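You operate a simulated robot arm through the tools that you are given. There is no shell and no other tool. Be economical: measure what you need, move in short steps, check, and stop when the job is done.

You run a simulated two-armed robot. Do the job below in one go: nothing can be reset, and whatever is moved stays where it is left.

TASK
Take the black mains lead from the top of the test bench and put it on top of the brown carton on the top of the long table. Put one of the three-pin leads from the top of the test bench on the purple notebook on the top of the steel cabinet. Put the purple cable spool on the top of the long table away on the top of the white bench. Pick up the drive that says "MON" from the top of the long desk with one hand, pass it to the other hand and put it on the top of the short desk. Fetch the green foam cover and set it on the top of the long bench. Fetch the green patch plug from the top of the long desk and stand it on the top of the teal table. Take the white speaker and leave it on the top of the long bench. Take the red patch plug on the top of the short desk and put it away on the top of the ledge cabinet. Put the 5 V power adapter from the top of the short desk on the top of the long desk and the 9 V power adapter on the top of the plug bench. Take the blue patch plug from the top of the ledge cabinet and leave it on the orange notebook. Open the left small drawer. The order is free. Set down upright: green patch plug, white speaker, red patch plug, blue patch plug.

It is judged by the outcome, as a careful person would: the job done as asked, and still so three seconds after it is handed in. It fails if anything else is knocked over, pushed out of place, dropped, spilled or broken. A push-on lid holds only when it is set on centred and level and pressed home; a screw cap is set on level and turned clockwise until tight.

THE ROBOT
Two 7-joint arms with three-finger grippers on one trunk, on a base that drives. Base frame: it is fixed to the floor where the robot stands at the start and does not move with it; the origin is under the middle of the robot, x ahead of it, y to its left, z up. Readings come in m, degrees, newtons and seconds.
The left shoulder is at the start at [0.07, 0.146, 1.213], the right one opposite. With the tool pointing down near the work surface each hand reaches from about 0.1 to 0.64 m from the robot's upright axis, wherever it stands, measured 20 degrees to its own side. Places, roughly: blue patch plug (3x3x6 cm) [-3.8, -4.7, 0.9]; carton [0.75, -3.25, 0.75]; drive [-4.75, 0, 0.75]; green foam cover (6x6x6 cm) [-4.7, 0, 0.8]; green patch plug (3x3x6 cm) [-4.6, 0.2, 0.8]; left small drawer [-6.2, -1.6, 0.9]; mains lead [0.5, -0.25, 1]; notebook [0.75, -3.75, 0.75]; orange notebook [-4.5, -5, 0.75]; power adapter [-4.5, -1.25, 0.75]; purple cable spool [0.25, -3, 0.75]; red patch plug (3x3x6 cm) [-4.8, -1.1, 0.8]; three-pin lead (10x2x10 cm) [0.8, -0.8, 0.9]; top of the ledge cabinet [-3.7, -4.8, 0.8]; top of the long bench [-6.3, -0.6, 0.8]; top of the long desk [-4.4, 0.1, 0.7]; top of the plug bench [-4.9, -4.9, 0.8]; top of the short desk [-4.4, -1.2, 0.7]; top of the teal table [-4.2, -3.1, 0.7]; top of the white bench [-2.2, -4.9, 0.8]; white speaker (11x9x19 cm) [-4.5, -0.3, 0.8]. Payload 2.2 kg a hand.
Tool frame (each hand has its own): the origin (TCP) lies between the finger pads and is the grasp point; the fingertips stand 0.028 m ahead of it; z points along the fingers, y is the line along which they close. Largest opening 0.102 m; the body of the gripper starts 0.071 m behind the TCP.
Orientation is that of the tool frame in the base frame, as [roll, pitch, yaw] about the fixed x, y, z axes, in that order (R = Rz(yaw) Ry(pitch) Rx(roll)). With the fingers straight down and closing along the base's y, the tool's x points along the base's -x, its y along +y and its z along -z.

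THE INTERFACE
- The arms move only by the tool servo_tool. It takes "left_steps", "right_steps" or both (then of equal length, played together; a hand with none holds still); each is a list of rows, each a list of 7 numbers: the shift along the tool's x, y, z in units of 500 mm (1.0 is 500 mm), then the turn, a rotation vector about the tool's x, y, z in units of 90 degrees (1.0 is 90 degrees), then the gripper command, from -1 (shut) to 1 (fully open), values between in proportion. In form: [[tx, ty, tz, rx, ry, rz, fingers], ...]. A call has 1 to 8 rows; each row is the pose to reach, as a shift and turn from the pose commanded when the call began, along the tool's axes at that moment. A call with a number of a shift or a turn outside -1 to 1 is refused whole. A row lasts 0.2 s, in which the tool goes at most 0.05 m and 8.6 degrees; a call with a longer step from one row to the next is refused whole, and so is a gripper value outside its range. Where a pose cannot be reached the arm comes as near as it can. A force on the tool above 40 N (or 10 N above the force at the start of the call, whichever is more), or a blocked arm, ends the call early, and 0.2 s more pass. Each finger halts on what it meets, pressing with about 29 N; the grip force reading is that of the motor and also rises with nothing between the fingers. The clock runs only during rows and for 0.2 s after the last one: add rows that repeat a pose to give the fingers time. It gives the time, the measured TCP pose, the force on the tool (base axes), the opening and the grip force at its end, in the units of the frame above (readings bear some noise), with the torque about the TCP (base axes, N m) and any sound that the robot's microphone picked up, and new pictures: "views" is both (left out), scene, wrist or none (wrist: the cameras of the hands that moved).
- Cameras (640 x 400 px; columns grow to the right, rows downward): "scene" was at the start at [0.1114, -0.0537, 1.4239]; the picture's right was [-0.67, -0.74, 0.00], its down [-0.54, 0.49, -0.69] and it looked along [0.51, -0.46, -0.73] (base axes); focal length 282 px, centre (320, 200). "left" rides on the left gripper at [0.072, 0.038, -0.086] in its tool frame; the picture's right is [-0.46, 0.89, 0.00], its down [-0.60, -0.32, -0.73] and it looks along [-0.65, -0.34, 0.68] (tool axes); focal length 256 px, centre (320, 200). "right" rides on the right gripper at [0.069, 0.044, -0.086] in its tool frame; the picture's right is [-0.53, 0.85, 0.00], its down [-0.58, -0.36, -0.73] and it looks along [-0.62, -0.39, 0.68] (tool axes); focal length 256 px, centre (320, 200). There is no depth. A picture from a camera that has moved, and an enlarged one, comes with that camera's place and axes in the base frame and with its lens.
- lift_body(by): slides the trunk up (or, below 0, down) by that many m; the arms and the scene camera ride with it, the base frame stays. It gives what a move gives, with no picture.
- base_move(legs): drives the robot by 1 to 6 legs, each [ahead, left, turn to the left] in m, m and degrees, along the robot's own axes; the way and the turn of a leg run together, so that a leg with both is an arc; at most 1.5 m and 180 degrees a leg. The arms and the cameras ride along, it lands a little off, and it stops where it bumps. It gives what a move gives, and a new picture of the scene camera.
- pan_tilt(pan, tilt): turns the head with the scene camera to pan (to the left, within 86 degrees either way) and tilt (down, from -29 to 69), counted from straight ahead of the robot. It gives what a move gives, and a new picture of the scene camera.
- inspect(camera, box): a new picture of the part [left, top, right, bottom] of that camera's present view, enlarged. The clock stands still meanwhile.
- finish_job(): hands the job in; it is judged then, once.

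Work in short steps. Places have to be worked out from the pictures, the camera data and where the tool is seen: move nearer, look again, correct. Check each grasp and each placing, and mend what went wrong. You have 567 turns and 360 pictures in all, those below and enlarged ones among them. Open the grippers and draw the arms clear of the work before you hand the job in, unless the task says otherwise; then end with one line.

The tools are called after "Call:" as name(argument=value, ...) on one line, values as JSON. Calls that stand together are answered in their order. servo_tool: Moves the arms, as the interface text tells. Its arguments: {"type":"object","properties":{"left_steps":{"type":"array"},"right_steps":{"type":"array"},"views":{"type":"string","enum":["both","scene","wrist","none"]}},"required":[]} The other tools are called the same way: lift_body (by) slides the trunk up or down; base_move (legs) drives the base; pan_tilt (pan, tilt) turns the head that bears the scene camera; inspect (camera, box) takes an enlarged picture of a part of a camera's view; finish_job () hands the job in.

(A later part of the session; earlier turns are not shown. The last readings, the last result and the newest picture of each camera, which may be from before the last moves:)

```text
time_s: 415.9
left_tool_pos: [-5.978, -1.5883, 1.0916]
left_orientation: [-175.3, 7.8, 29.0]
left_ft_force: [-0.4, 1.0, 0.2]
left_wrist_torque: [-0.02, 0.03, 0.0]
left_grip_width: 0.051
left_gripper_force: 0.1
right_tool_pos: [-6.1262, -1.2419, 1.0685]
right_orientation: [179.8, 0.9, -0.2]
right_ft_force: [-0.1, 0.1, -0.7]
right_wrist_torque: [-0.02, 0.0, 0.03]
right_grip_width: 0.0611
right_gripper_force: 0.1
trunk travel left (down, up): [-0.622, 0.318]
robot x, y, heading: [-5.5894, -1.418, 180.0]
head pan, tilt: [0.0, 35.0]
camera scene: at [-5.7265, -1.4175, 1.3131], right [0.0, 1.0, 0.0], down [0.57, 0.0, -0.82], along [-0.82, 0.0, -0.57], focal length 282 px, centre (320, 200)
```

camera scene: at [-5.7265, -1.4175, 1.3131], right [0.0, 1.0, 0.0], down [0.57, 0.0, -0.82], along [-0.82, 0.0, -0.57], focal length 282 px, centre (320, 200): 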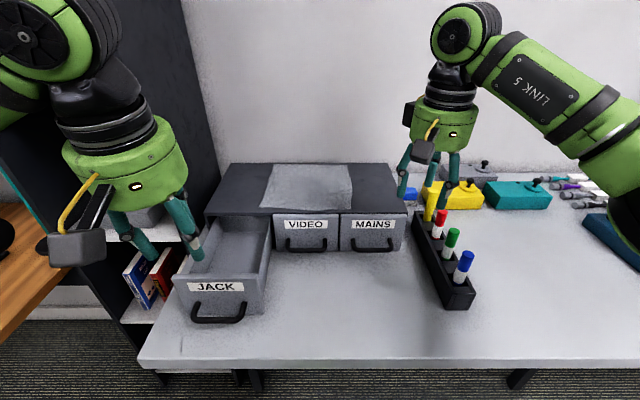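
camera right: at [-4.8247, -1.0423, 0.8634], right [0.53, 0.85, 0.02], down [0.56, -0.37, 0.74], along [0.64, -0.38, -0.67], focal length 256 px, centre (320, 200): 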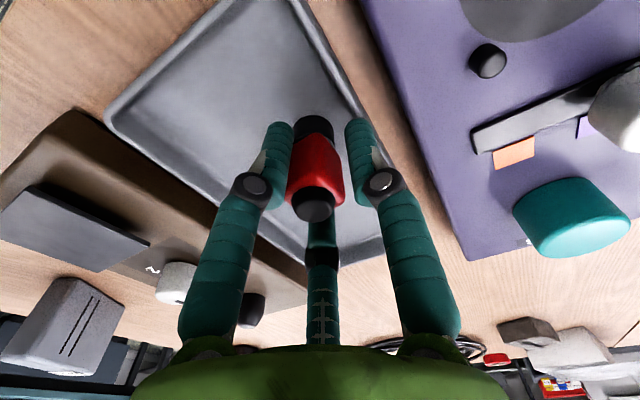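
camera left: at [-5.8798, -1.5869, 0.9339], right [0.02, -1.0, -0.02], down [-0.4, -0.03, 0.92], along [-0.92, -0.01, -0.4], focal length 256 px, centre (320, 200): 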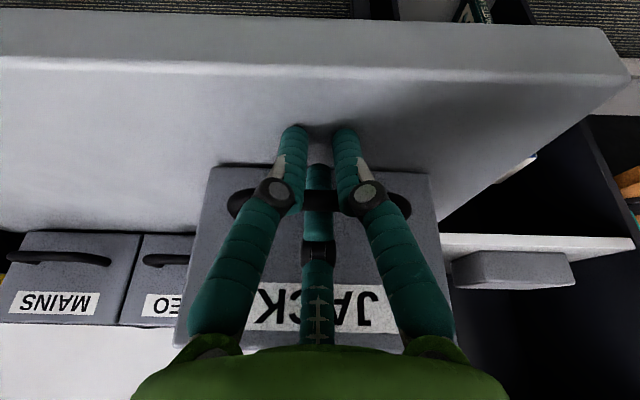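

Drawer is open. Now back to the long desk for the speaker (right hand) and the foam cover (left hand).

Call:
lift_body(by=0.12)

Call:
base_move(legs=[[-0.2, 0, 0], [0, 0, 180], [0, 1.3, 0]])

Call:
pan_tilt(pan=0, tilt=40)

```text
time_s: 417.4
left_tool_pos: [-5.9795, -1.5886, 1.2122]
left_orientation: [-175.2, 7.9, 29.1]
left_ft_force: [-0.5, 0.3, -0.5]
left_wrist_torque: [0.03, -0.01, 0.04]
left_grip_width: 0.051
left_gripper_force: 0.1
right_tool_pos: [-6.1274, -1.2424, 1.1887]
right_orientation: [179.8, 0.9, -0.2]
right_ft_force: [0.9, 0.6, 0.1]
right_wrist_torque: [0.03, 0.01, -0.01]
right_grip_width: 0.0612
right_gripper_force: 0.0
trunk travel left (down, up): [-0.742, 0.198]
robot x, y, heading: [-5.5908, -1.4174, 179.8]
head pan, tilt: [0.0, 35.0]
```

```text
time_s: 432.5
left_tool_pos: [-5.01, 0.0514, 1.2119]
left_orientation: [-175.2, 7.8, -150.3]
left_ft_force: [-0.5, 0.0, 0.2]
left_wrist_torque: [0.02, 0.0, 0.02]
left_grip_width: 0.0509
left_gripper_force: 0.1
right_tool_pos: [-4.8583, -0.2934, 1.1882]
right_orientation: [179.8, 0.9, -179.7]
right_ft_force: [-0.8, 0.0, 0.1]
right_wrist_torque: [0.01, -0.01, -0.02]
right_grip_width: 0.0612
right_gripper_force: 0.0
trunk travel left (down, up): [-0.742, 0.198]
robot x, y, heading: [-5.3962, -0.1212, 0.7]
head pan, tilt: [0.0, 35.0]
camera scene: at [-5.2557, -0.123, 1.4331], right [0.01, -1.0, 0.0], down [-0.57, -0.01, -0.82], along [0.82, 0.01, -0.57], focal length 282 px, centre (320, 200)
```

scene: 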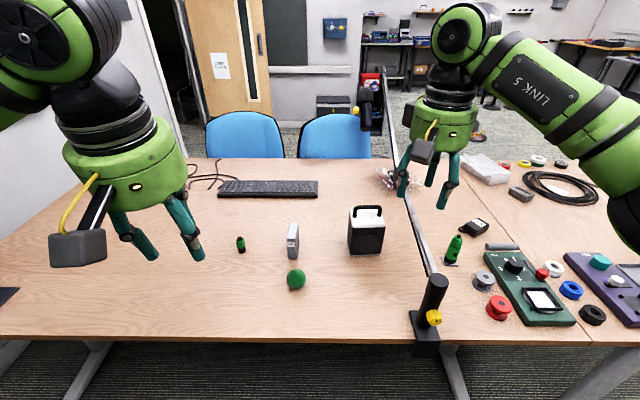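

```text
time_s: 433.2
left_tool_pos: [-5.0094, 0.0511, 1.2131]
left_orientation: [-175.3, 7.8, -150.1]
left_ft_force: [0.5, 0.3, -0.3]
left_wrist_torque: [-0.03, 0.02, -0.01]
left_grip_width: 0.051
left_gripper_force: 0.1
right_tool_pos: [-4.8581, -0.2937, 1.1877]
right_orientation: [179.7, 0.8, -179.5]
right_ft_force: [0.0, -1.1, -0.4]
right_wrist_torque: [-0.03, -0.04, 0.01]
right_grip_width: 0.0609
right_gripper_force: 0.0
trunk travel left (down, up): [-0.742, 0.198]
robot x, y, heading: [-5.3966, -0.1211, 0.7]
head pan, tilt: [0.0, 40.0]
camera scene: at [-5.2587, -0.1224, 1.4255], right [0.01, -1.0, 0.0], down [-0.64, -0.01, -0.77], along [0.77, 0.01, -0.64], focal length 282 px, centre (320, 200)
```

scene: 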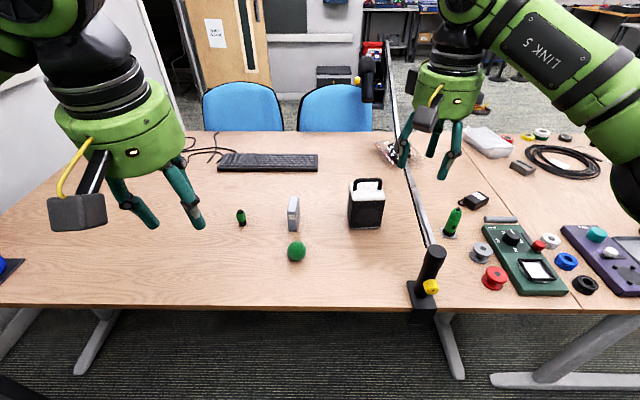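

Call:
inspect(camera="scene", box=[220, 150, 420, 280])

```text
3.08 times, centred on (320, 215) of scene
camera zoom: at [-5.2587, -0.1224, 1.4255], right [0.01, -1.0, 0.0], down [-0.64, -0.01, -0.77], along [0.77, 0.01, -0.64], focal length 868 px, centre (320, 154)
```

zoom: 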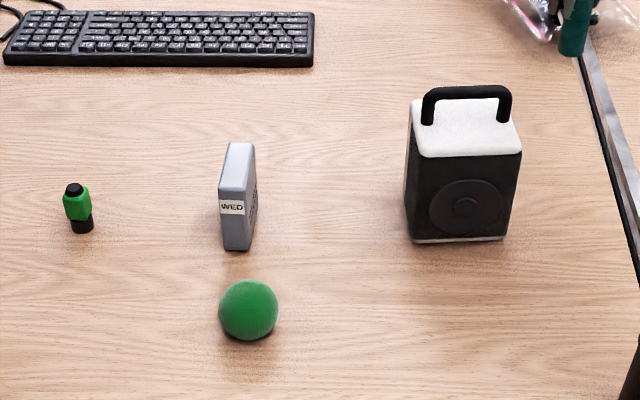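

Speaker handle bar ≈(-4.528,-0.263,0.90); foam cover ≈(-4.695,-0.045). I drive up to the desk, then set both hands over their objects.

Call:
base_move(legs=[[0.24, 0.02, -0.7]])

Call:
lift_body(by=-0.1)

Call:
servo_tool(left_steps=[[0, 0, 0, -0.0228, 0.0478, 0, 0.5], [0, 0, 0, -0.0457, 0.0956, 0, 0.8], [0, 0, 0, -0.0457, 0.0956, 0, 0.8], [0, 0, 0, -0.0457, 0.0956, 0, 0.8]], right_steps=[[-0.04, 0.003, 0, 0, 0, -0.09, 0.1], [-0.08, 0.007, 0, 0, 0, -0.18, 0.1], [-0.12, 0.01, 0, 0, 0, -0.27, 0.1], [-0.158, 0.014, 0, 0, 0, -0.356, 0.1]], views="both")

```text
time_s: 434.9
left_tool_pos: [-4.7703, 0.07, 1.2126]
left_orientation: [-175.2, 8.0, -150.9]
left_ft_force: [-0.9, 0.6, -0.8]
left_wrist_torque: [0.02, 0.02, 0.0]
left_grip_width: 0.0511
left_gripper_force: 0.1
right_tool_pos: [-4.6234, -0.2775, 1.1886]
right_orientation: [179.8, 1.1, -180.0]
right_ft_force: [0.1, 0.2, 0.2]
right_wrist_torque: [-0.05, -0.01, -0.02]
right_grip_width: 0.0611
right_gripper_force: 0.1
trunk travel left (down, up): [-0.742, 0.198]
robot x, y, heading: [-5.158, -0.1017, -0.3]
head pan, tilt: [0.0, 40.0]
camera scene: at [-5.0213, -0.1025, 1.4257], right [0.0, -1.0, 0.0], down [-0.64, 0.0, -0.77], along [0.77, 0.0, -0.64], focal length 282 px, centre (320, 200)
```

scene: 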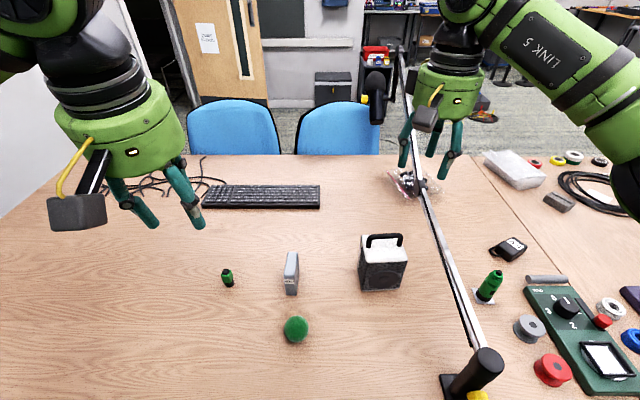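

```text
time_s: 436.3
left_tool_pos: [-4.7682, 0.0691, 1.1128]
left_orientation: [-175.3, 7.9, -150.8]
left_ft_force: [-0.7, -0.8, -0.4]
left_wrist_torque: [0.03, 0.0, 0.0]
left_grip_width: 0.0509
left_gripper_force: 0.1
right_tool_pos: [-4.6218, -0.2767, 1.0884]
right_orientation: [179.8, 0.9, -180.0]
right_ft_force: [0.0, 1.0, -0.6]
right_wrist_torque: [0.03, -0.03, -0.03]
right_grip_width: 0.061
right_gripper_force: 0.1
trunk travel left (down, up): [-0.642, 0.298]
robot x, y, heading: [-5.154, -0.1042, 0.1]
head pan, tilt: [0.0, 40.0]
```

```text
time_s: 437.3
left_tool_pos: [-4.7699, 0.0688, 1.1128]
left_orientation: [-179.4, -0.7, -151.3]
left_ft_force: [-0.8, 0.2, 0.1]
left_wrist_torque: [-0.02, -0.04, -0.02]
left_grip_width: 0.0919
left_gripper_force: 0.0
right_tool_pos: [-4.5907, -0.2645, 1.0869]
right_orientation: [-179.7, 1.0, -148.1]
right_ft_force: [-0.1, 0.4, 0.6]
right_wrist_torque: [-0.01, -0.02, 0.01]
right_grip_width: 0.056
right_gripper_force: 0.1
right hand out of reach, approached as far as the arm can: row 3, 4
trunk travel left (down, up): [-0.642, 0.298]
robot x, y, heading: [-5.1554, -0.1058, 0.3]
head pan, tilt: [0.0, 40.0]
camera scene: at [-5.0203, -0.1028, 1.3256], right [0.0, -1.0, 0.0], down [-0.64, 0.0, -0.77], along [0.77, 0.0, -0.64], focal length 282 px, centre (320, 200)
camera right: at [-4.6745, -0.263, 1.171], right [0.01, 1.0, 0.0], down [0.67, -0.01, 0.74], along [0.74, 0.0, -0.67], focal length 256 px, centre (320, 200)
camera left: at [-4.8512, 0.0686, 1.1981], right [-0.02, 1.0, -0.02], down [0.69, 0.02, 0.73], along [0.73, 0.0, -0.69], focal length 256 px, centre (320, 200)
```

scene: 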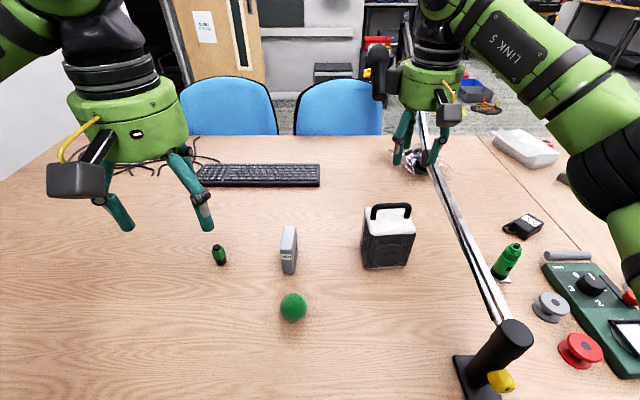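
right: 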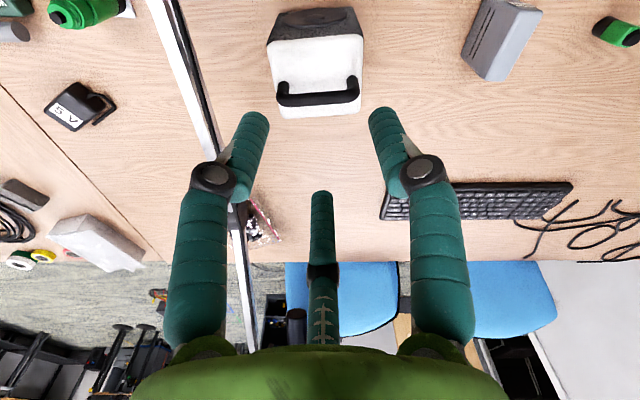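
left: 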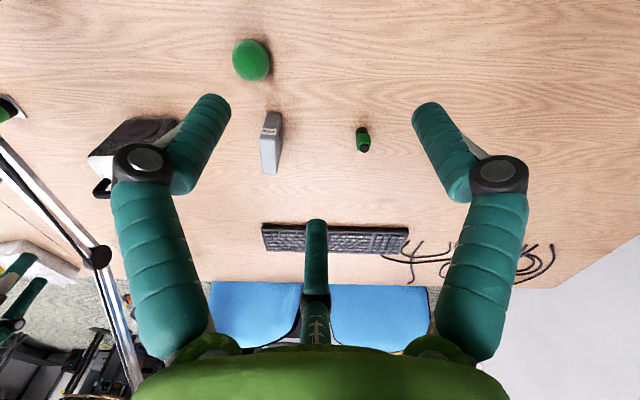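

Handle bar at ≈(-4.541,-0.264,0.902). Reach improves lower down: I descend to 0.955 first and then go forward over the bar.

Call:
servo_tool(right_steps=[[0, 0, 0.09, 0, 0, 0, 0.1], [0, 0, 0.18, 0, 0, 0, 0.1], [0, 0, 0.26, 0, 0, 0, 0.1], [-0.04, -0.025, 0.26, 0, 0, 0, 0.1], [-0.085, -0.053, 0.265, 0, 0, 0, 0.1]], views="wrist")

```text
time_s: 438.5
left_tool_pos: [-4.7684, 0.0698, 1.1116]
left_orientation: [-179.4, -0.7, -151.2]
left_ft_force: [0.4, 0.4, 0.7]
left_wrist_torque: [-0.03, 0.01, -0.01]
left_grip_width: 0.0915
left_gripper_force: 0.0
right_tool_pos: [-4.5688, -0.2625, 0.958]
right_orientation: [-179.7, 0.9, -147.8]
right_ft_force: [0.9, 0.2, -0.4]
right_wrist_torque: [-0.02, -0.01, -0.03]
right_grip_width: 0.0561
right_gripper_force: 0.1
right hand out of reach, approached as far as the arm can: row 4, 5
trunk travel left (down, up): [-0.642, 0.298]
robot x, y, heading: [-5.1542, -0.1029, -0.0]
head pan, tilt: [0.0, 40.0]
camera right: at [-4.6517, -0.2617, 1.0418], right [0.01, 1.0, 0.0], down [0.67, -0.01, 0.74], along [0.74, 0.0, -0.67], focal length 256 px, centre (320, 200)
```

right: 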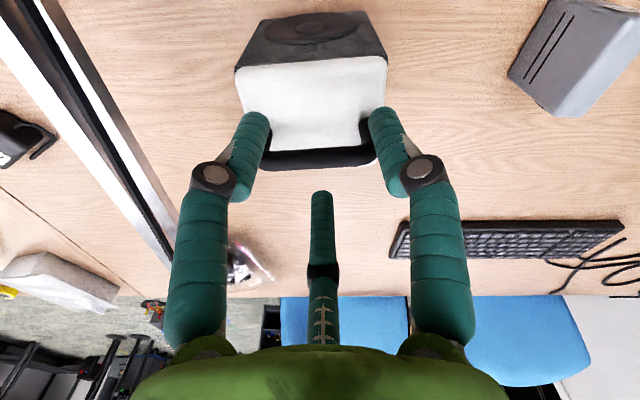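

I need 3 cm more: an 8° forward tilt together with the shift.

Call:
servo_tool(right_steps=[[-0.025, -0.016, 0, 0.0235, -0.0378, 0, 0.1], [-0.055, -0.034, 0, 0.047, -0.0755, 0, 0.1]], views="wrist")

```text
time_s: 439.1
left_tool_pos: [-4.7693, 0.0703, 1.1122]
left_orientation: [-179.3, -0.6, -151.2]
left_ft_force: [0.4, -0.6, -0.1]
left_wrist_torque: [0.03, -0.01, 0.02]
left_grip_width: 0.0921
left_gripper_force: 0.1
right_tool_pos: [-4.5548, -0.2615, 0.957]
right_orientation: [-177.7, 4.3, -147.9]
right_ft_force: [-0.1, -0.4, 0.0]
right_wrist_torque: [0.02, 0.0, 0.02]
right_grip_width: 0.0562
right_gripper_force: 0.1
right hand out of reach, approached as far as the arm can: row 2
trunk travel left (down, up): [-0.642, 0.298]
robot x, y, heading: [-5.1559, -0.1021, 0.0]
head pan, tilt: [0.0, 40.0]
camera right: at [-4.6426, -0.2616, 1.0357], right [0.01, 1.0, 0.0], down [0.62, -0.01, 0.79], along [0.79, 0.0, -0.62], focal length 256 px, centre (320, 200)
```

right: 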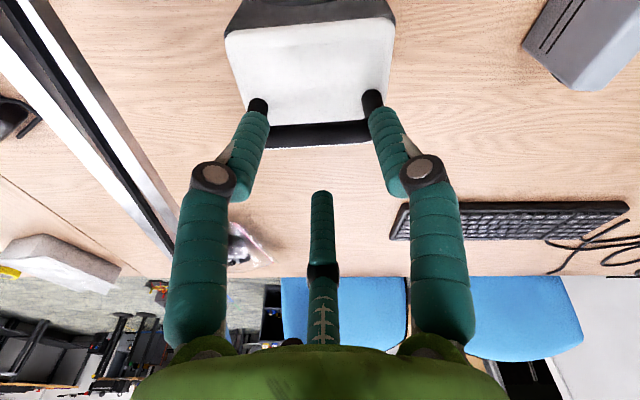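

Call:
servo_tool(right_steps=[[0, 0, 0, 0.035, -0.057, 0, 0.1], [-0.02, -0.012, 0.0, 0.07, -0.113, 0, 0.1], [-0.04, -0.025, 0.0, 0.07, -0.113, 0, 0.1]], views="wrist")

```text
time_s: 439.9
left_tool_pos: [-4.7694, 0.0692, 1.1109]
left_orientation: [-179.4, -0.6, -151.3]
left_ft_force: [-0.3, 0.2, -0.9]
left_wrist_torque: [-0.01, 0.03, 0.01]
left_grip_width: 0.0917
left_gripper_force: 0.0
right_tool_pos: [-4.5293, -0.2602, 0.9591]
right_orientation: [-171.0, 14.4, -146.9]
right_ft_force: [0.1, -0.3, 0.0]
right_wrist_torque: [0.03, 0.02, -0.02]
right_grip_width: 0.0562
right_gripper_force: 0.1
trunk travel left (down, up): [-0.642, 0.298]
robot x, y, heading: [-5.1569, -0.1011, 0.4]
head pan, tilt: [0.0, 40.0]
camera right: at [-4.6327, -0.2604, 1.0171], right [0.01, 1.0, 0.01], down [0.44, -0.01, 0.9], along [0.9, 0.0, -0.44], focal length 256 px, centre (320, 200)
```

right: 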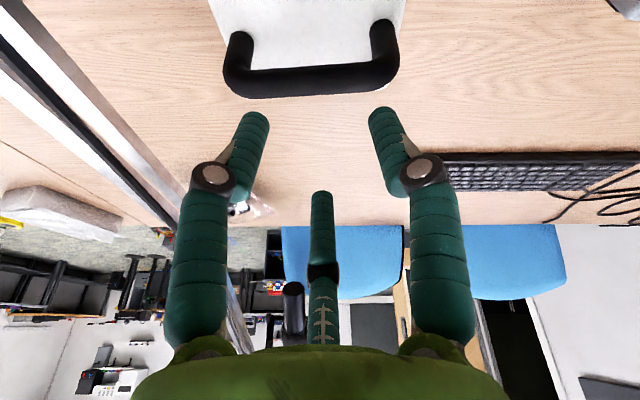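

With 17° tilt I'm over it. I centre the jaws on the bar, then descend so one jaw is behind and two in front.

Call:
servo_tool(right_steps=[[0.034, 0.015, -0.011, 0, 0, 0, 0.1], [0.045, 0.022, 0.04, 0, 0, 0, 0.1], [0.055, 0.029, 0.08, 0, 0, 0, 0.1], [0.062, 0.033, 0.1, 0, 0, 0, 0.1]], views="wrist")

```text
time_s: 440.9
left_tool_pos: [-4.77, 0.0695, 1.1113]
left_orientation: [-179.3, -0.7, -151.2]
left_ft_force: [-1.2, 1.4, 0.2]
left_wrist_torque: [0.01, 0.0, -0.02]
left_grip_width: 0.0919
left_gripper_force: 0.0
right_tool_pos: [-4.5473, -0.2637, 0.9023]
right_orientation: [-171.0, 14.5, -146.9]
right_ft_force: [0.5, -0.2, 1.1]
right_wrist_torque: [0.06, 0.03, 0.01]
right_grip_width: 0.0561
right_gripper_force: 0.0
trunk travel left (down, up): [-0.642, 0.298]
robot x, y, heading: [-5.1583, -0.1041, 0.2]
head pan, tilt: [0.0, 40.0]
camera right: at [-4.6517, -0.2622, 0.9601], right [0.01, 1.0, 0.01], down [0.44, -0.01, 0.9], along [0.9, 0.0, -0.44], focal length 256 px, centre (320, 200)
```

right: 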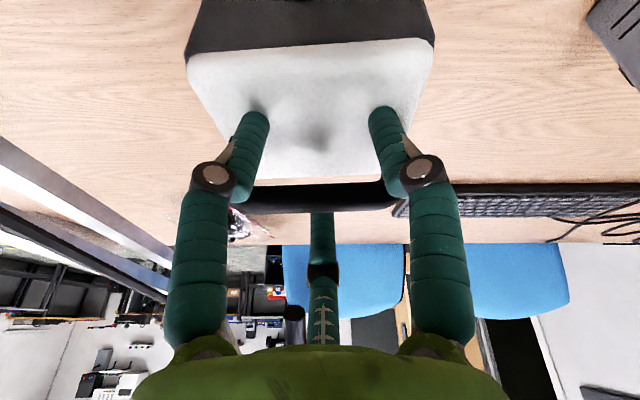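

The bar is between the jaws. Close and then lift.

Call:
servo_tool(right_steps=[[0, 0, 0, 0, 0, 0, -0.5], [0, 0, 0, 0, 0, 0, -1], [0, 0, 0, 0, 0, 0, -1], [0, 0, 0, 0, 0, 0, -1]], views="wrist")

```text
time_s: 441.9
left_tool_pos: [-4.7689, 0.0699, 1.1124]
left_orientation: [-179.3, -0.7, -151.2]
left_ft_force: [-0.3, -0.7, 0.1]
left_wrist_torque: [0.03, 0.0, 0.0]
left_grip_width: 0.0915
left_gripper_force: 0.0
right_tool_pos: [-4.5478, -0.2639, 0.9032]
right_orientation: [-171.1, 14.5, -146.9]
right_ft_force: [3.5, -1.1, 5.6]
right_wrist_torque: [-0.67, -0.13, 0.34]
right_grip_width: 0.0211
right_gripper_force: 28.7
trunk travel left (down, up): [-0.642, 0.298]
robot x, y, heading: [-5.1585, -0.1039, -0.1]
head pan, tilt: [0.0, 40.0]
camera right: at [-4.6515, -0.2618, 0.9605], right [0.0, 1.0, 0.01], down [0.44, -0.01, 0.9], along [0.9, 0.0, -0.44], focal length 256 px, centre (320, 200)
```

right: 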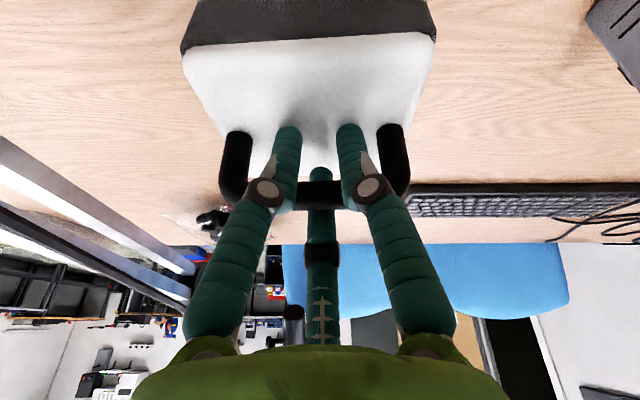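

Gripped. Lift 10 cm gently and check.

Call:
servo_tool(right_steps=[[-0.01, -0.006, -0.038, 0, 0, 0, -1], [-0.03, -0.019, -0.115, 0, 0, 0, -1], [-0.05, -0.032, -0.19, 0, 0, 0, -1]], views="scene")

```text
time_s: 442.7
left_tool_pos: [-4.7683, 0.07, 1.1127]
left_orientation: [-179.4, -0.7, -151.3]
left_ft_force: [0.8, -0.4, 0.0]
left_wrist_torque: [-0.05, -0.02, -0.03]
left_grip_width: 0.0918
left_gripper_force: 0.0
right_tool_pos: [-4.5488, -0.263, 0.9984]
right_orientation: [-171.1, 14.2, -147.0]
right_ft_force: [-0.7, 0.0, -9.5]
right_wrist_torque: [0.0, 0.06, 0.02]
right_grip_width: 0.0212
right_gripper_force: 28.6
trunk travel left (down, up): [-0.642, 0.298]
robot x, y, heading: [-5.1584, -0.1018, 0.0]
head pan, tilt: [0.0, 40.0]
camera scene: at [-5.0184, -0.1025, 1.3253], right [0.0, -1.0, 0.0], down [-0.64, 0.0, -0.77], along [0.77, 0.0, -0.64], focal length 282 px, centre (320, 200)
```

scene: 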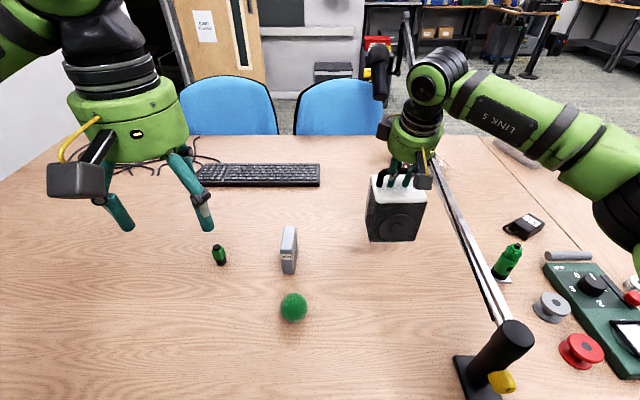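

Speaker lifted. Now the left hand to the foam cover.

Call:
servo_tool(left_steps=[[-0.005, -0.07, 0.05, 0, 0, 0, 0.8], [-0.01, -0.14, 0.1, 0, 0, 0, 0.8], [-0.015, -0.21, 0.15, 0, 0, 0, 0.8], [-0.02, -0.273, 0.2, 0, 0, 0, 0.8], [-0.02, -0.273, 0.29, 0, 0, 0, 0.8], [-0.02, -0.273, 0.38, 0, 0, 0, 0.8]], views="wrist")

```text
time_s: 444.1
left_tool_pos: [-4.693, -0.0491, 0.9247]
left_orientation: [-179.4, -0.8, -151.2]
left_ft_force: [0.1, -0.9, -0.3]
left_wrist_torque: [-0.01, -0.02, 0.02]
left_grip_width: 0.0916
left_gripper_force: 0.1
right_tool_pos: [-4.5467, -0.2638, 0.9972]
right_orientation: [-171.2, 14.4, -146.9]
right_ft_force: [-0.2, -0.8, -9.1]
right_wrist_torque: [0.02, 0.04, 0.01]
right_grip_width: 0.0211
right_gripper_force: 28.5
trunk travel left (down, up): [-0.642, 0.298]
robot x, y, heading: [-5.1554, -0.1018, -0.1]
head pan, tilt: [0.0, 40.0]
camera left: at [-4.7741, -0.049, 1.0101], right [-0.02, 1.0, -0.02], down [0.69, 0.02, 0.73], along [0.73, 0.0, -0.69], focal length 256 px, centre (320, 200)
```

left: 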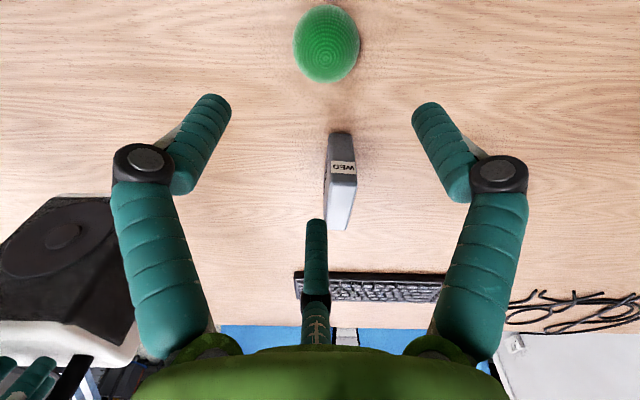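

Foam centre (-4.706,-0.047). I shift 1.3 cm, descend and close.

Call:
servo_tool(left_steps=[[0.021, 0.016, 0.08, 0, 0, 0, 0.8], [0.021, 0.016, 0.17, 0, 0, 0, 0.8], [0.021, 0.016, 0.25, 0, 0, 0, 0.8], [0.021, 0.016, 0.322, 0, 0, 0, 0.8], [0.021, 0.016, 0.322, 0, 0, 0, 0.2], [0.021, 0.016, 0.322, 0, 0, 0, -0.2], [0.021, 0.016, 0.322, 0, 0, 0, -0.4]], views="wrist")

```text
time_s: 445.7
left_tool_pos: [-4.7087, -0.0491, 0.7627]
left_orientation: [-179.4, -0.7, -151.2]
left_ft_force: [0.9, 0.8, 3.1]
left_wrist_torque: [0.06, -0.04, 0.04]
left_grip_width: 0.0557
left_gripper_force: 28.6
right_tool_pos: [-4.5471, -0.2645, 0.9989]
right_orientation: [-171.0, 14.3, -146.9]
right_ft_force: [-0.5, -0.9, -8.4]
right_wrist_torque: [0.02, 0.04, -0.02]
right_grip_width: 0.0207
right_gripper_force: 29.2
trunk travel left (down, up): [-0.642, 0.298]
robot x, y, heading: [-5.1572, -0.1033, 0.2]
head pan, tilt: [0.0, 40.0]
camera left: at [-4.789, -0.0493, 0.8482], right [-0.02, 1.0, -0.01], down [0.69, 0.02, 0.73], along [0.73, 0.0, -0.69], focal length 256 px, centre (320, 200)
```

left: 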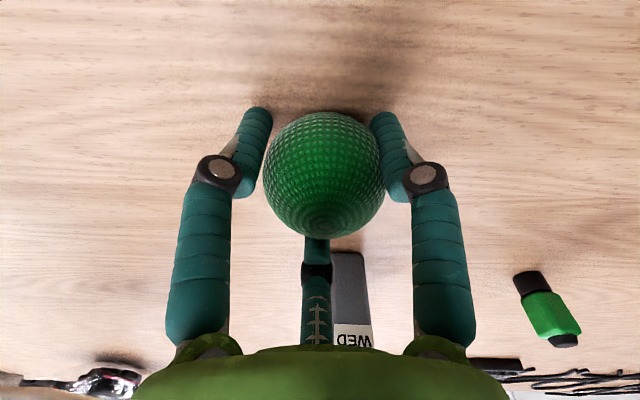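

Foam held. I lift it and draw the speaker back toward the robot.

Call:
servo_tool(left_steps=[[0, 0, -0.06, 0, 0, 0, -0.4], [0, 0, -0.15, 0, 0, 0, -0.4], [0, 0, -0.24, 0, 0, 0, -0.4], [0, 0, -0.33, 0, 0, 0, -0.4], [0, 0, -0.42, 0, 0, 0, -0.4], [0, 0, -0.51, 0, 0, 0, -0.4], [0, 0, -0.6, 0, 0, 0, -0.4], [0, 0, -0.68, 0, 0, 0, -0.4]], right_steps=[[0.0, 0.0, -0.04, 0, 0, 0, -1], [0.02, 0.02, -0.09, 0, 0, 0, -1], [0.05, 0.05, -0.13, 0, 0, 0, -1], [0.08, 0.08, -0.17, 0, 0, 0, -1], [0.11, 0.11, -0.2, 0, 0, 0, -1], [0.13, 0.14, -0.22, 0, 0, 0, -1], [0.15, 0.16, -0.23, 0, 0, 0, -1], [0.17, 0.18, -0.24, 0, 0, 0, -1]], views="scene")

```text
time_s: 447.5
left_tool_pos: [-4.7101, -0.0478, 1.1025]
left_orientation: [-179.4, -0.7, -151.3]
left_ft_force: [0.1, -0.8, -0.5]
left_wrist_torque: [0.02, 0.0, 0.01]
left_grip_width: 0.0543
left_gripper_force: 29.3
right_tool_pos: [-4.6977, -0.2342, 1.0821]
right_orientation: [-171.1, 14.3, -147.0]
right_ft_force: [-0.8, -0.2, -8.6]
right_wrist_torque: [0.02, 0.0, 0.0]
right_grip_width: 0.0211
right_gripper_force: 28.6
trunk travel left (down, up): [-0.642, 0.298]
robot x, y, heading: [-5.1564, -0.1016, 0.1]
head pan, tilt: [0.0, 40.0]
camera scene: at [-5.02, -0.1032, 1.3255], right [0.0, -1.0, 0.0], down [-0.64, 0.0, -0.77], along [0.77, 0.0, -0.64], focal length 282 px, centre (320, 200)
```

scene: 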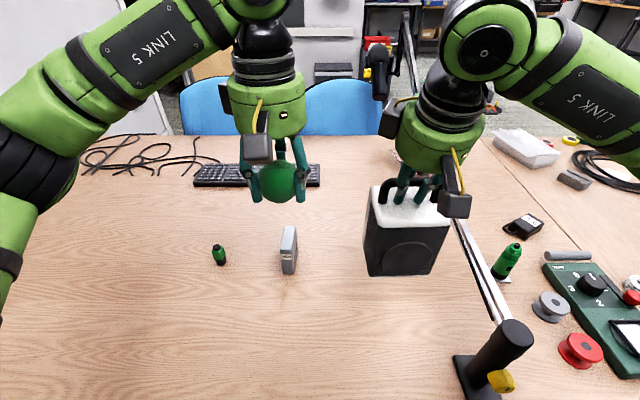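

Both held. I raise the trunk, back off, and turn to the long bench.

Call:
lift_body(by=0.15)

Call:
base_move(legs=[[-0.28, 0, 0], [0, 0, 180]])

Call:
pan_tilt(pan=25, tilt=30)

```text
time_s: 449.2
left_tool_pos: [-4.7061, -0.0468, 1.2512]
left_orientation: [-179.4, -0.8, -151.3]
left_ft_force: [-0.2, 0.3, -0.5]
left_wrist_torque: [0.0, 0.0, 0.0]
left_grip_width: 0.0544
left_gripper_force: 28.9
right_tool_pos: [-4.6977, -0.2332, 1.2301]
right_orientation: [-171.2, 14.3, -147.0]
right_ft_force: [0.6, -0.2, -8.0]
right_wrist_torque: [0.02, 0.06, 0.01]
right_grip_width: 0.0211
right_gripper_force: 28.9
trunk travel left (down, up): [-0.792, 0.148]
robot x, y, heading: [-5.1579, -0.0996, -0.3]
head pan, tilt: [0.0, 40.0]
```

```text
time_s: 458.9
left_tool_pos: [-5.872, -0.2252, 1.2513]
left_orientation: [-179.4, -0.7, 37.5]
left_ft_force: [0.0, 0.5, -0.1]
left_wrist_torque: [-0.03, -0.03, 0.02]
left_grip_width: 0.0541
left_gripper_force: 28.8
right_tool_pos: [-5.91, -0.0413, 1.2308]
right_orientation: [-171.1, 14.3, 41.9]
right_ft_force: [0.1, -0.5, -8.4]
right_wrist_torque: [-0.03, -0.06, 0.04]
right_grip_width: 0.0211
right_gripper_force: 29.1
trunk travel left (down, up): [-0.792, 0.148]
robot x, y, heading: [-5.4374, -0.1028, -171.2]
head pan, tilt: [0.0, 40.0]
camera scene: at [-5.5685, -0.1229, 1.4753], right [-0.15, 0.99, 0.0], down [0.64, 0.1, -0.77], along [-0.76, -0.12, -0.64], focal length 282 px, centre (320, 200)
```

scene: 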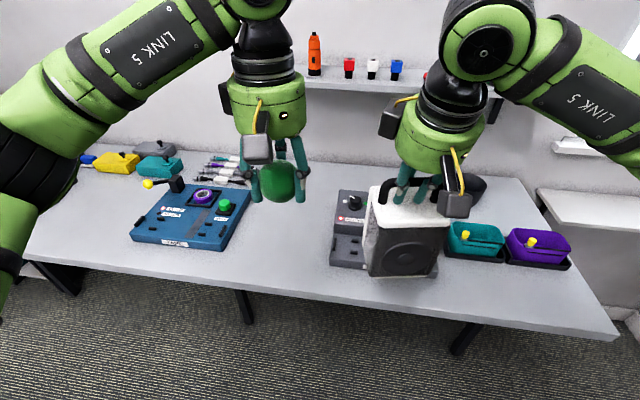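

```text
time_s: 459.8
left_tool_pos: [-5.8714, -0.2262, 1.251]
left_orientation: [-179.4, -0.7, 37.5]
left_ft_force: [0.1, 0.1, 0.1]
left_wrist_torque: [-0.01, 0.0, 0.03]
left_grip_width: 0.0545
left_gripper_force: 29.0
right_tool_pos: [-5.9102, -0.0428, 1.2303]
right_orientation: [-171.1, 14.3, 41.8]
right_ft_force: [0.1, 0.0, -8.5]
right_wrist_torque: [-0.02, -0.04, 0.0]
right_grip_width: 0.0212
right_gripper_force: 28.8
trunk travel left (down, up): [-0.792, 0.148]
robot x, y, heading: [-5.436, -0.1056, -171.3]
head pan, tilt: [25.0, 30.0]
camera scene: at [-5.5598, -0.1604, 1.4907], right [-0.55, 0.83, 0.0], down [0.42, 0.28, -0.87], along [-0.72, -0.48, -0.5], focal length 282 px, centre (320, 200)
```

scene: 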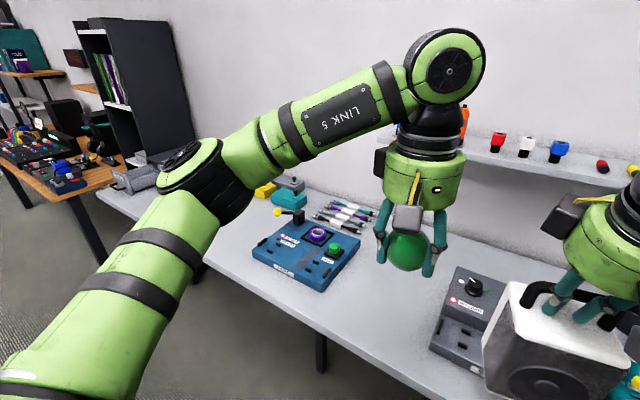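

There is a 31 cm free gap on the bench between the blue panel and the dark panel (y −0.49…−0.18). Foam goes to (-6.12,-0.42), speaker to (-6.10,-0.265). I square up and approach.

Call:
base_move(legs=[[0, 0, -8.7], [0.13, 0.235, 0]])

Call:
lift_body(by=-0.1)

Call:
pan_tilt(pan=0, tilt=45)

```text
time_s: 462.3
left_tool_pos: [-6.0157, -0.3893, 1.2524]
left_orientation: [-179.6, -0.6, 28.6]
left_ft_force: [1.1, -0.3, 1.1]
left_wrist_torque: [-0.01, -0.03, -0.01]
left_grip_width: 0.0542
left_gripper_force: 28.9
right_tool_pos: [-6.0237, -0.2021, 1.2301]
right_orientation: [-171.2, 14.4, 32.8]
right_ft_force: [0.3, 0.4, -8.5]
right_wrist_torque: [-0.02, -0.01, 0.0]
right_grip_width: 0.0212
right_gripper_force: 28.9
trunk travel left (down, up): [-0.792, 0.148]
robot x, y, heading: [-5.5657, -0.3382, 179.7]
head pan, tilt: [25.0, 30.0]
camera scene: at [-5.696, -0.3716, 1.4909], right [-0.42, 0.91, 0.0], down [0.45, 0.21, -0.87], along [-0.79, -0.36, -0.5], focal length 282 px, centre (320, 200)
```

scene: 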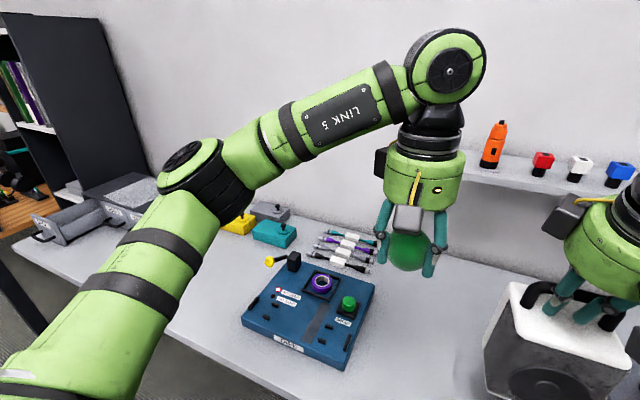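

```text
time_s: 463.6
left_tool_pos: [-6.0163, -0.3922, 1.1518]
left_orientation: [-179.3, -0.6, 28.6]
left_ft_force: [-0.3, 0.3, -0.2]
left_wrist_torque: [0.0, -0.04, 0.0]
left_grip_width: 0.0542
left_gripper_force: 28.6
right_tool_pos: [-6.025, -0.2037, 1.1299]
right_orientation: [-171.1, 14.4, 32.9]
right_ft_force: [0.8, -1.1, -10.1]
right_wrist_torque: [0.0, -0.03, 0.0]
right_grip_width: 0.0213
right_gripper_force: 28.8
trunk travel left (down, up): [-0.692, 0.248]
robot x, y, heading: [-5.5626, -0.3412, 180.1]
head pan, tilt: [25.0, 30.0]
```

```text
time_s: 464.5
left_tool_pos: [-6.0155, -0.3897, 1.1511]
left_orientation: [-179.5, -0.7, 28.6]
left_ft_force: [-0.2, -0.3, 0.6]
left_wrist_torque: [0.03, 0.0, -0.01]
left_grip_width: 0.0543
left_gripper_force: 28.6
right_tool_pos: [-6.0251, -0.2028, 1.1309]
right_orientation: [-171.1, 14.3, 32.9]
right_ft_force: [-0.2, -0.4, -8.1]
right_wrist_torque: [-0.03, -0.06, 0.03]
right_grip_width: 0.0212
right_gripper_force: 28.5
trunk travel left (down, up): [-0.692, 0.248]
robot x, y, heading: [-5.568, -0.338, 180.0]
head pan, tilt: [0.0, 45.0]
camera scene: at [-5.6965, -0.3361, 1.3681], right [0.0, 1.0, 0.0], down [0.71, 0.0, -0.71], along [-0.71, 0.0, -0.71], focal length 282 px, centre (320, 200)
```

scene: 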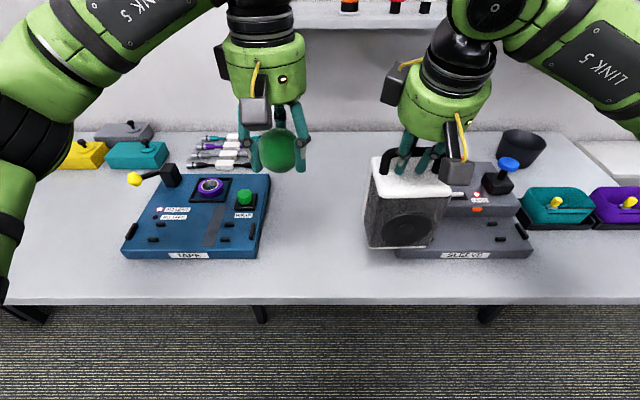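

Call:
servo_tool(left_steps=[[-0.066, -0.025, 0.05, 0, 0, 0, -0.4], [-0.132, -0.05, 0.1, 0, 0, 0, -0.4], [-0.199, -0.074, 0.15, 0, 0, 0, -0.4], [-0.199, -0.074, 0.24, 0, 0, 0, -0.4], [-0.199, -0.074, 0.33, 0, 0, 0, -0.4], [-0.199, -0.074, 0.42, 0, 0, 0, -0.4], [-0.199, -0.074, 0.49, 0, 0, 0, -0.4]], views="scene")

```text
time_s: 466.1
left_tool_pos: [-6.1198, -0.4012, 0.9041]
left_orientation: [-179.4, -0.7, 28.6]
left_ft_force: [0.0, -0.2, 0.2]
left_wrist_torque: [-0.01, -0.04, 0.01]
left_grip_width: 0.0543
left_gripper_force: 29.2
right_tool_pos: [-6.0256, -0.2036, 1.1299]
right_orientation: [-171.1, 14.2, 32.9]
right_ft_force: [0.5, -0.8, -8.9]
right_wrist_torque: [-0.04, -0.01, -0.02]
right_grip_width: 0.021
right_gripper_force: 29.0
trunk travel left (down, up): [-0.692, 0.248]
robot x, y, heading: [-5.5652, -0.3384, 180.1]
head pan, tilt: [0.0, 45.0]
camera scene: at [-5.6971, -0.3363, 1.3681], right [0.0, 1.0, 0.0], down [0.71, 0.0, -0.71], along [-0.71, 0.0, -0.71], focal length 282 px, centre (320, 200)
```

scene: 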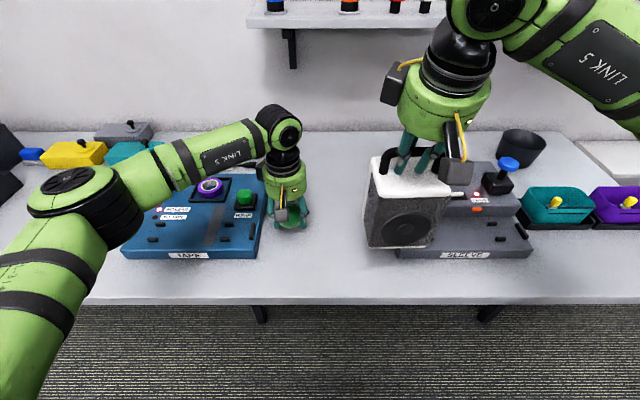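

Lower the foam in small steps.

Call:
servo_tool(left_steps=[[0, 0, 0.01, 0, 0, 0, -0.4], [0, 0, 0.02, 0, 0, 0, -0.4], [0, 0, 0.03, 0, 0, 0, -0.4], [0, 0, 0.036, 0, 0, 0, -0.4]], views="none")

Call:
inspect(camera="scene", box=[220, 140, 380, 260])

```text
time_s: 467.1
left_tool_pos: [-6.1183, -0.4024, 0.8879]
left_orientation: [-179.5, -0.8, 28.6]
left_ft_force: [0.8, 0.3, 0.0]
left_wrist_torque: [-0.04, -0.04, 0.02]
left_grip_width: 0.0544
left_gripper_force: 29.0
right_tool_pos: [-6.0259, -0.2037, 1.1303]
right_orientation: [-171.0, 14.3, 32.9]
right_ft_force: [-0.3, -0.8, -8.4]
right_wrist_torque: [-0.03, -0.02, -0.01]
right_grip_width: 0.0211
right_gripper_force: 29.0
trunk travel left (down, up): [-0.692, 0.248]
robot x, y, heading: [-5.5664, -0.3331, 180.0]
head pan, tilt: [0.0, 45.0]
```

```text
3.33 times, centred on (300, 200) of scene
camera zoom: at [-5.6966, -0.3361, 1.3681], right [0.0, 1.0, 0.0], down [0.71, 0.0, -0.71], along [-0.71, 0.0, -0.71], focal length 940 px, centre (387, 200)
```

zoom: 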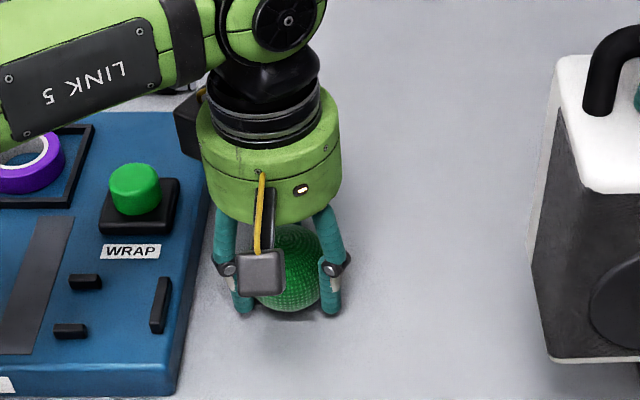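

Call:
servo_tool(left_steps=[[0, 0, 0.008, 0, 0, 0, -0.4], [0, 0, 0.016, 0, 0, 0, -0.4], [0, 0, 0.024, 0, 0, 0, -0.4], [0, 0, 0.032, 0, 0, 0, -0.4]], views="none")

```text
time_s: 468.1
left_tool_pos: [-6.1193, -0.4023, 0.8768]
left_orientation: [-178.9, -0.2, 28.5]
left_ft_force: [-5.3, -4.5, 33.8]
left_wrist_torque: [-0.57, -0.06, -0.1]
left_grip_width: 0.0561
left_gripper_force: 28.3
right_tool_pos: [-6.0219, -0.204, 1.1311]
right_orientation: [-170.9, 14.4, 32.9]
right_ft_force: [0.0, -0.7, -8.4]
right_wrist_torque: [0.0, -0.06, -0.02]
right_grip_width: 0.0213
right_gripper_force: 29.4
trunk travel left (down, up): [-0.692, 0.248]
robot x, y, heading: [-5.5658, -0.3368, 180.0]
head pan, tilt: [0.0, 45.0]
```

Contact. Release and rise.

Call:
servo_tool(left_steps=[[0, 0, -0.006, 0, 0, 0, 0], [0, 0, -0.006, 0, 0, 0, 0.4], [0, 0, -0.01, 0, 0, 0, 0.45], [0, 0, -0.08, 0, 0, 0, 0.45], [0, 0, -0.17, 0, 0, 0, 0.45], [0, 0, -0.26, 0, 0, 0, 0.45], [0, 0, -0.35, 0, 0, 0, 0.45], [0, 0.06, -0.42, 0, 0, 0, 0.45]], views="scene")

```text
time_s: 469.9
left_tool_pos: [-6.1048, -0.4373, 1.0815]
left_orientation: [-179.3, -0.8, 28.5]
left_ft_force: [0.3, 0.5, -0.4]
left_wrist_torque: [0.06, 0.02, 0.02]
left_grip_width: 0.0742
left_gripper_force: 0.0
right_tool_pos: [-6.0248, -0.2068, 1.1314]
right_orientation: [-171.0, 14.3, 32.9]
right_ft_force: [0.4, -0.5, -9.1]
right_wrist_torque: [-0.07, -0.06, -0.02]
right_grip_width: 0.0212
right_gripper_force: 28.9
trunk travel left (down, up): [-0.692, 0.248]
robot x, y, heading: [-5.5642, -0.3343, 179.8]
head pan, tilt: [0.0, 45.0]
camera scene: at [-5.6948, -0.3385, 1.3682], right [0.0, 1.0, 0.0], down [0.71, 0.0, -0.71], along [-0.71, 0.0, -0.71], focal length 282 px, centre (320, 200)
```

scene: 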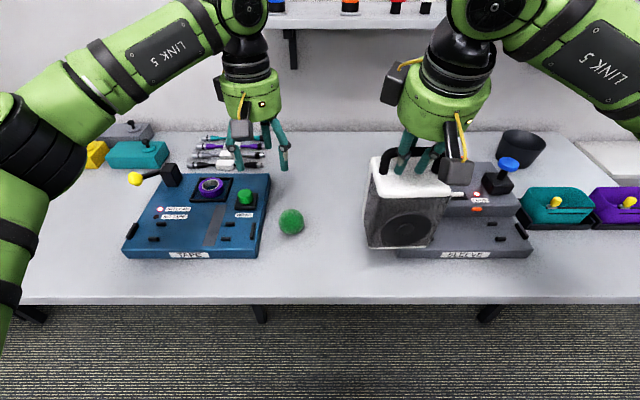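

Foam cover is resting on the bench. Now the speaker into the gap beside it.

Call:
servo_tool(right_steps=[[-0.074, 0.027, 0.015, 0, 0, 0, -1], [-0.148, 0.054, 0.029, 0, 0, 0, -1], [-0.13, 0.065, 0.1, 0, 0, 0, -1], [-0.112, 0.077, 0.17, 0, 0, 0, -1]], views="scene")

```text
time_s: 470.9
left_tool_pos: [-6.1068, -0.4343, 1.0798]
left_orientation: [-179.3, -0.8, 28.6]
left_ft_force: [0.1, 0.2, 0.1]
left_wrist_torque: [0.02, -0.01, -0.02]
left_grip_width: 0.0739
left_gripper_force: 0.1
right_tool_pos: [-6.0791, -0.2657, 1.0551]
right_orientation: [-171.3, 14.3, 32.8]
right_ft_force: [-0.2, -0.7, -8.1]
right_wrist_torque: [-0.03, -0.05, 0.0]
right_grip_width: 0.0213
right_gripper_force: 29.0
trunk travel left (down, up): [-0.692, 0.248]
robot x, y, heading: [-5.5639, -0.3345, 180.2]
head pan, tilt: [0.0, 45.0]
camera scene: at [-5.6977, -0.336, 1.368], right [0.0, 1.0, 0.0], down [0.71, 0.0, -0.71], along [-0.71, 0.0, -0.71], focal length 282 px, centre (320, 200)
```

scene: 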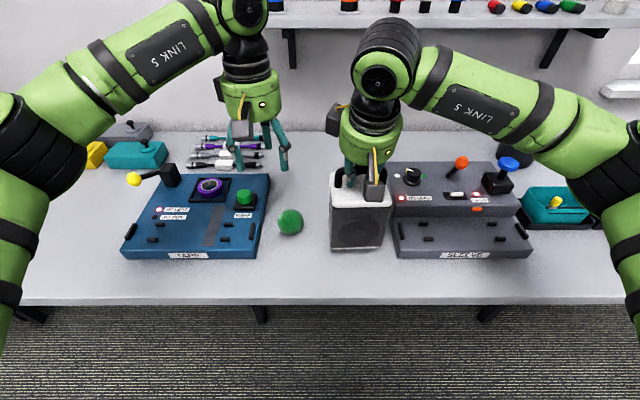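

Call:
servo_tool(right_steps=[[0.003, 0.002, 0.0115, 0, 0, 0, -1], [0.006, 0.004, 0.023, 0, 0, 0, -1], [0.009, 0.006, 0.0345, 0, 0, 0, -1], [0.0105, 0.0067, 0.04, 0, 0, 0, -1], [0.012, 0.0075, 0.046, 0, 0, 0, -1], [0.0135, 0.0085, 0.052, 0, 0, 0, -1], [0.015, 0.0095, 0.058, 0, 0, 0, -1], [0.0165, 0.0105, 0.064, 0, 0, 0, -1]], views="none")

Call:
inspect(camera="scene", box=[260, 120, 440, 270])

```text
time_s: 472.7
left_tool_pos: [-6.1066, -0.4345, 1.0803]
left_orientation: [-179.4, -0.7, 28.7]
left_ft_force: [-0.6, 1.0, 0.1]
left_wrist_torque: [-0.05, 0.06, -0.01]
left_grip_width: 0.074
left_gripper_force: 0.1
right_tool_pos: [-6.0759, -0.2662, 1.0234]
right_orientation: [-171.1, 14.3, 32.9]
right_ft_force: [-0.4, 0.9, -8.9]
right_wrist_torque: [-0.06, -0.03, -0.01]
right_grip_width: 0.0208
right_gripper_force: 29.4
trunk travel left (down, up): [-0.692, 0.248]
robot x, y, heading: [-5.5671, -0.3385, 179.9]
head pan, tilt: [0.0, 45.0]
```

```text
2.67 times, centred on (350, 195) of scene
camera zoom: at [-5.6966, -0.3362, 1.3681], right [0.0, 1.0, 0.0], down [0.71, 0.0, -0.71], along [-0.71, 0.0, -0.71], focal length 752 px, centre (240, 213)
```

zoom: 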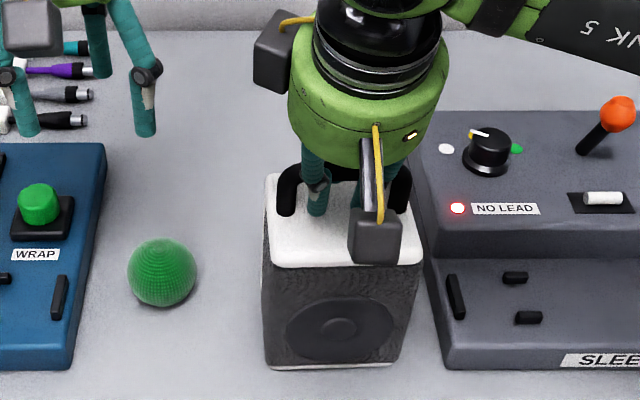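

Call:
servo_tool(right_steps=[[0.0015, 0.001, 0.006, 0, 0, 0, -1], [0.003, 0.002, 0.012, 0, 0, 0, -1], [0.0045, 0.003, 0.018, 0, 0, 0, -1], [0.006, 0.004, 0.024, 0, 0, 0, -1], [0.0075, 0.005, 0.03, 0, 0, 0, -1]], views="none")

```text
time_s: 473.8
left_tool_pos: [-6.1039, -0.4349, 1.0813]
left_orientation: [-179.3, -0.6, 28.6]
left_ft_force: [-0.1, 0.4, -0.3]
left_wrist_torque: [0.02, -0.02, -0.03]
left_grip_width: 0.0737
left_gripper_force: 0.0
right_tool_pos: [-6.077, -0.2669, 1.0206]
right_orientation: [-170.9, 15.6, 32.9]
right_ft_force: [4.4, 0.9, 8.0]
right_wrist_torque: [0.6, -0.29, -0.1]
right_grip_width: 0.0212
right_gripper_force: 29.2
trunk travel left (down, up): [-0.692, 0.248]
robot x, y, heading: [-5.5675, -0.3371, 179.9]
head pan, tilt: [0.0, 45.0]
stopped in row 5 (right hand): the force on the tool passed its limit at 42 N (the readings are from after the stop); the commanded pose is now the measured one
```

Contact at 1.020. I open the right hand and withdraw along the tool axis (back-up), so no jaw catches the handle.

Call:
servo_tool(right_steps=[[0, 0, 0, 0, 0, 0, -0.4], [0, 0, 0, 0, 0, 0, 0.1], [0, 0, 0, 0, 0, 0, 0.1], [-0.01, -0.006, -0.04, 0, 0, 0, 0.1], [-0.03, -0.019, -0.115, 0, 0, 0, 0.1], [-0.05, -0.032, -0.19, 0, 0, 0, 0.1], [-0.02, -0.01, -0.26, 0, 0, 0, 0.1]], views="scene")

```text
time_s: 475.4
left_tool_pos: [-6.1041, -0.4354, 1.0821]
left_orientation: [-179.3, -0.6, 28.7]
left_ft_force: [0.5, 0.4, 0.6]
left_wrist_torque: [-0.01, 0.01, 0.03]
left_grip_width: 0.0738
left_gripper_force: 0.1
right_tool_pos: [-6.0492, -0.268, 1.1475]
right_orientation: [-170.9, 15.4, 32.9]
right_ft_force: [0.4, -0.4, -1.2]
right_wrist_torque: [-0.03, 0.03, 0.03]
right_grip_width: 0.0561
right_gripper_force: 0.0
trunk travel left (down, up): [-0.692, 0.248]
robot x, y, heading: [-5.5652, -0.3391, 180.1]
head pan, tilt: [0.0, 45.0]
camera scene: at [-5.6935, -0.3364, 1.3684], right [0.0, 1.0, 0.0], down [0.71, 0.0, -0.71], along [-0.71, 0.0, -0.71], focal length 282 px, centre (320, 200)
```

scene: 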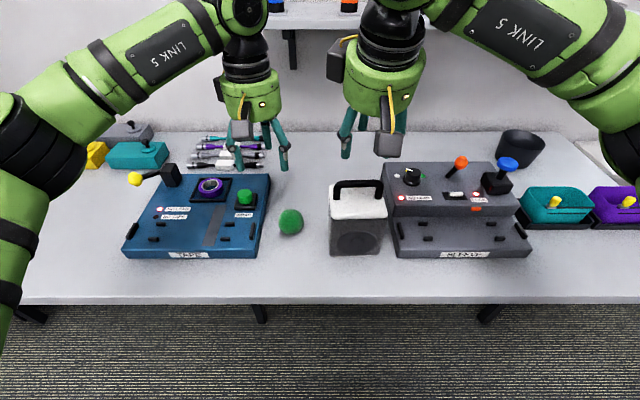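

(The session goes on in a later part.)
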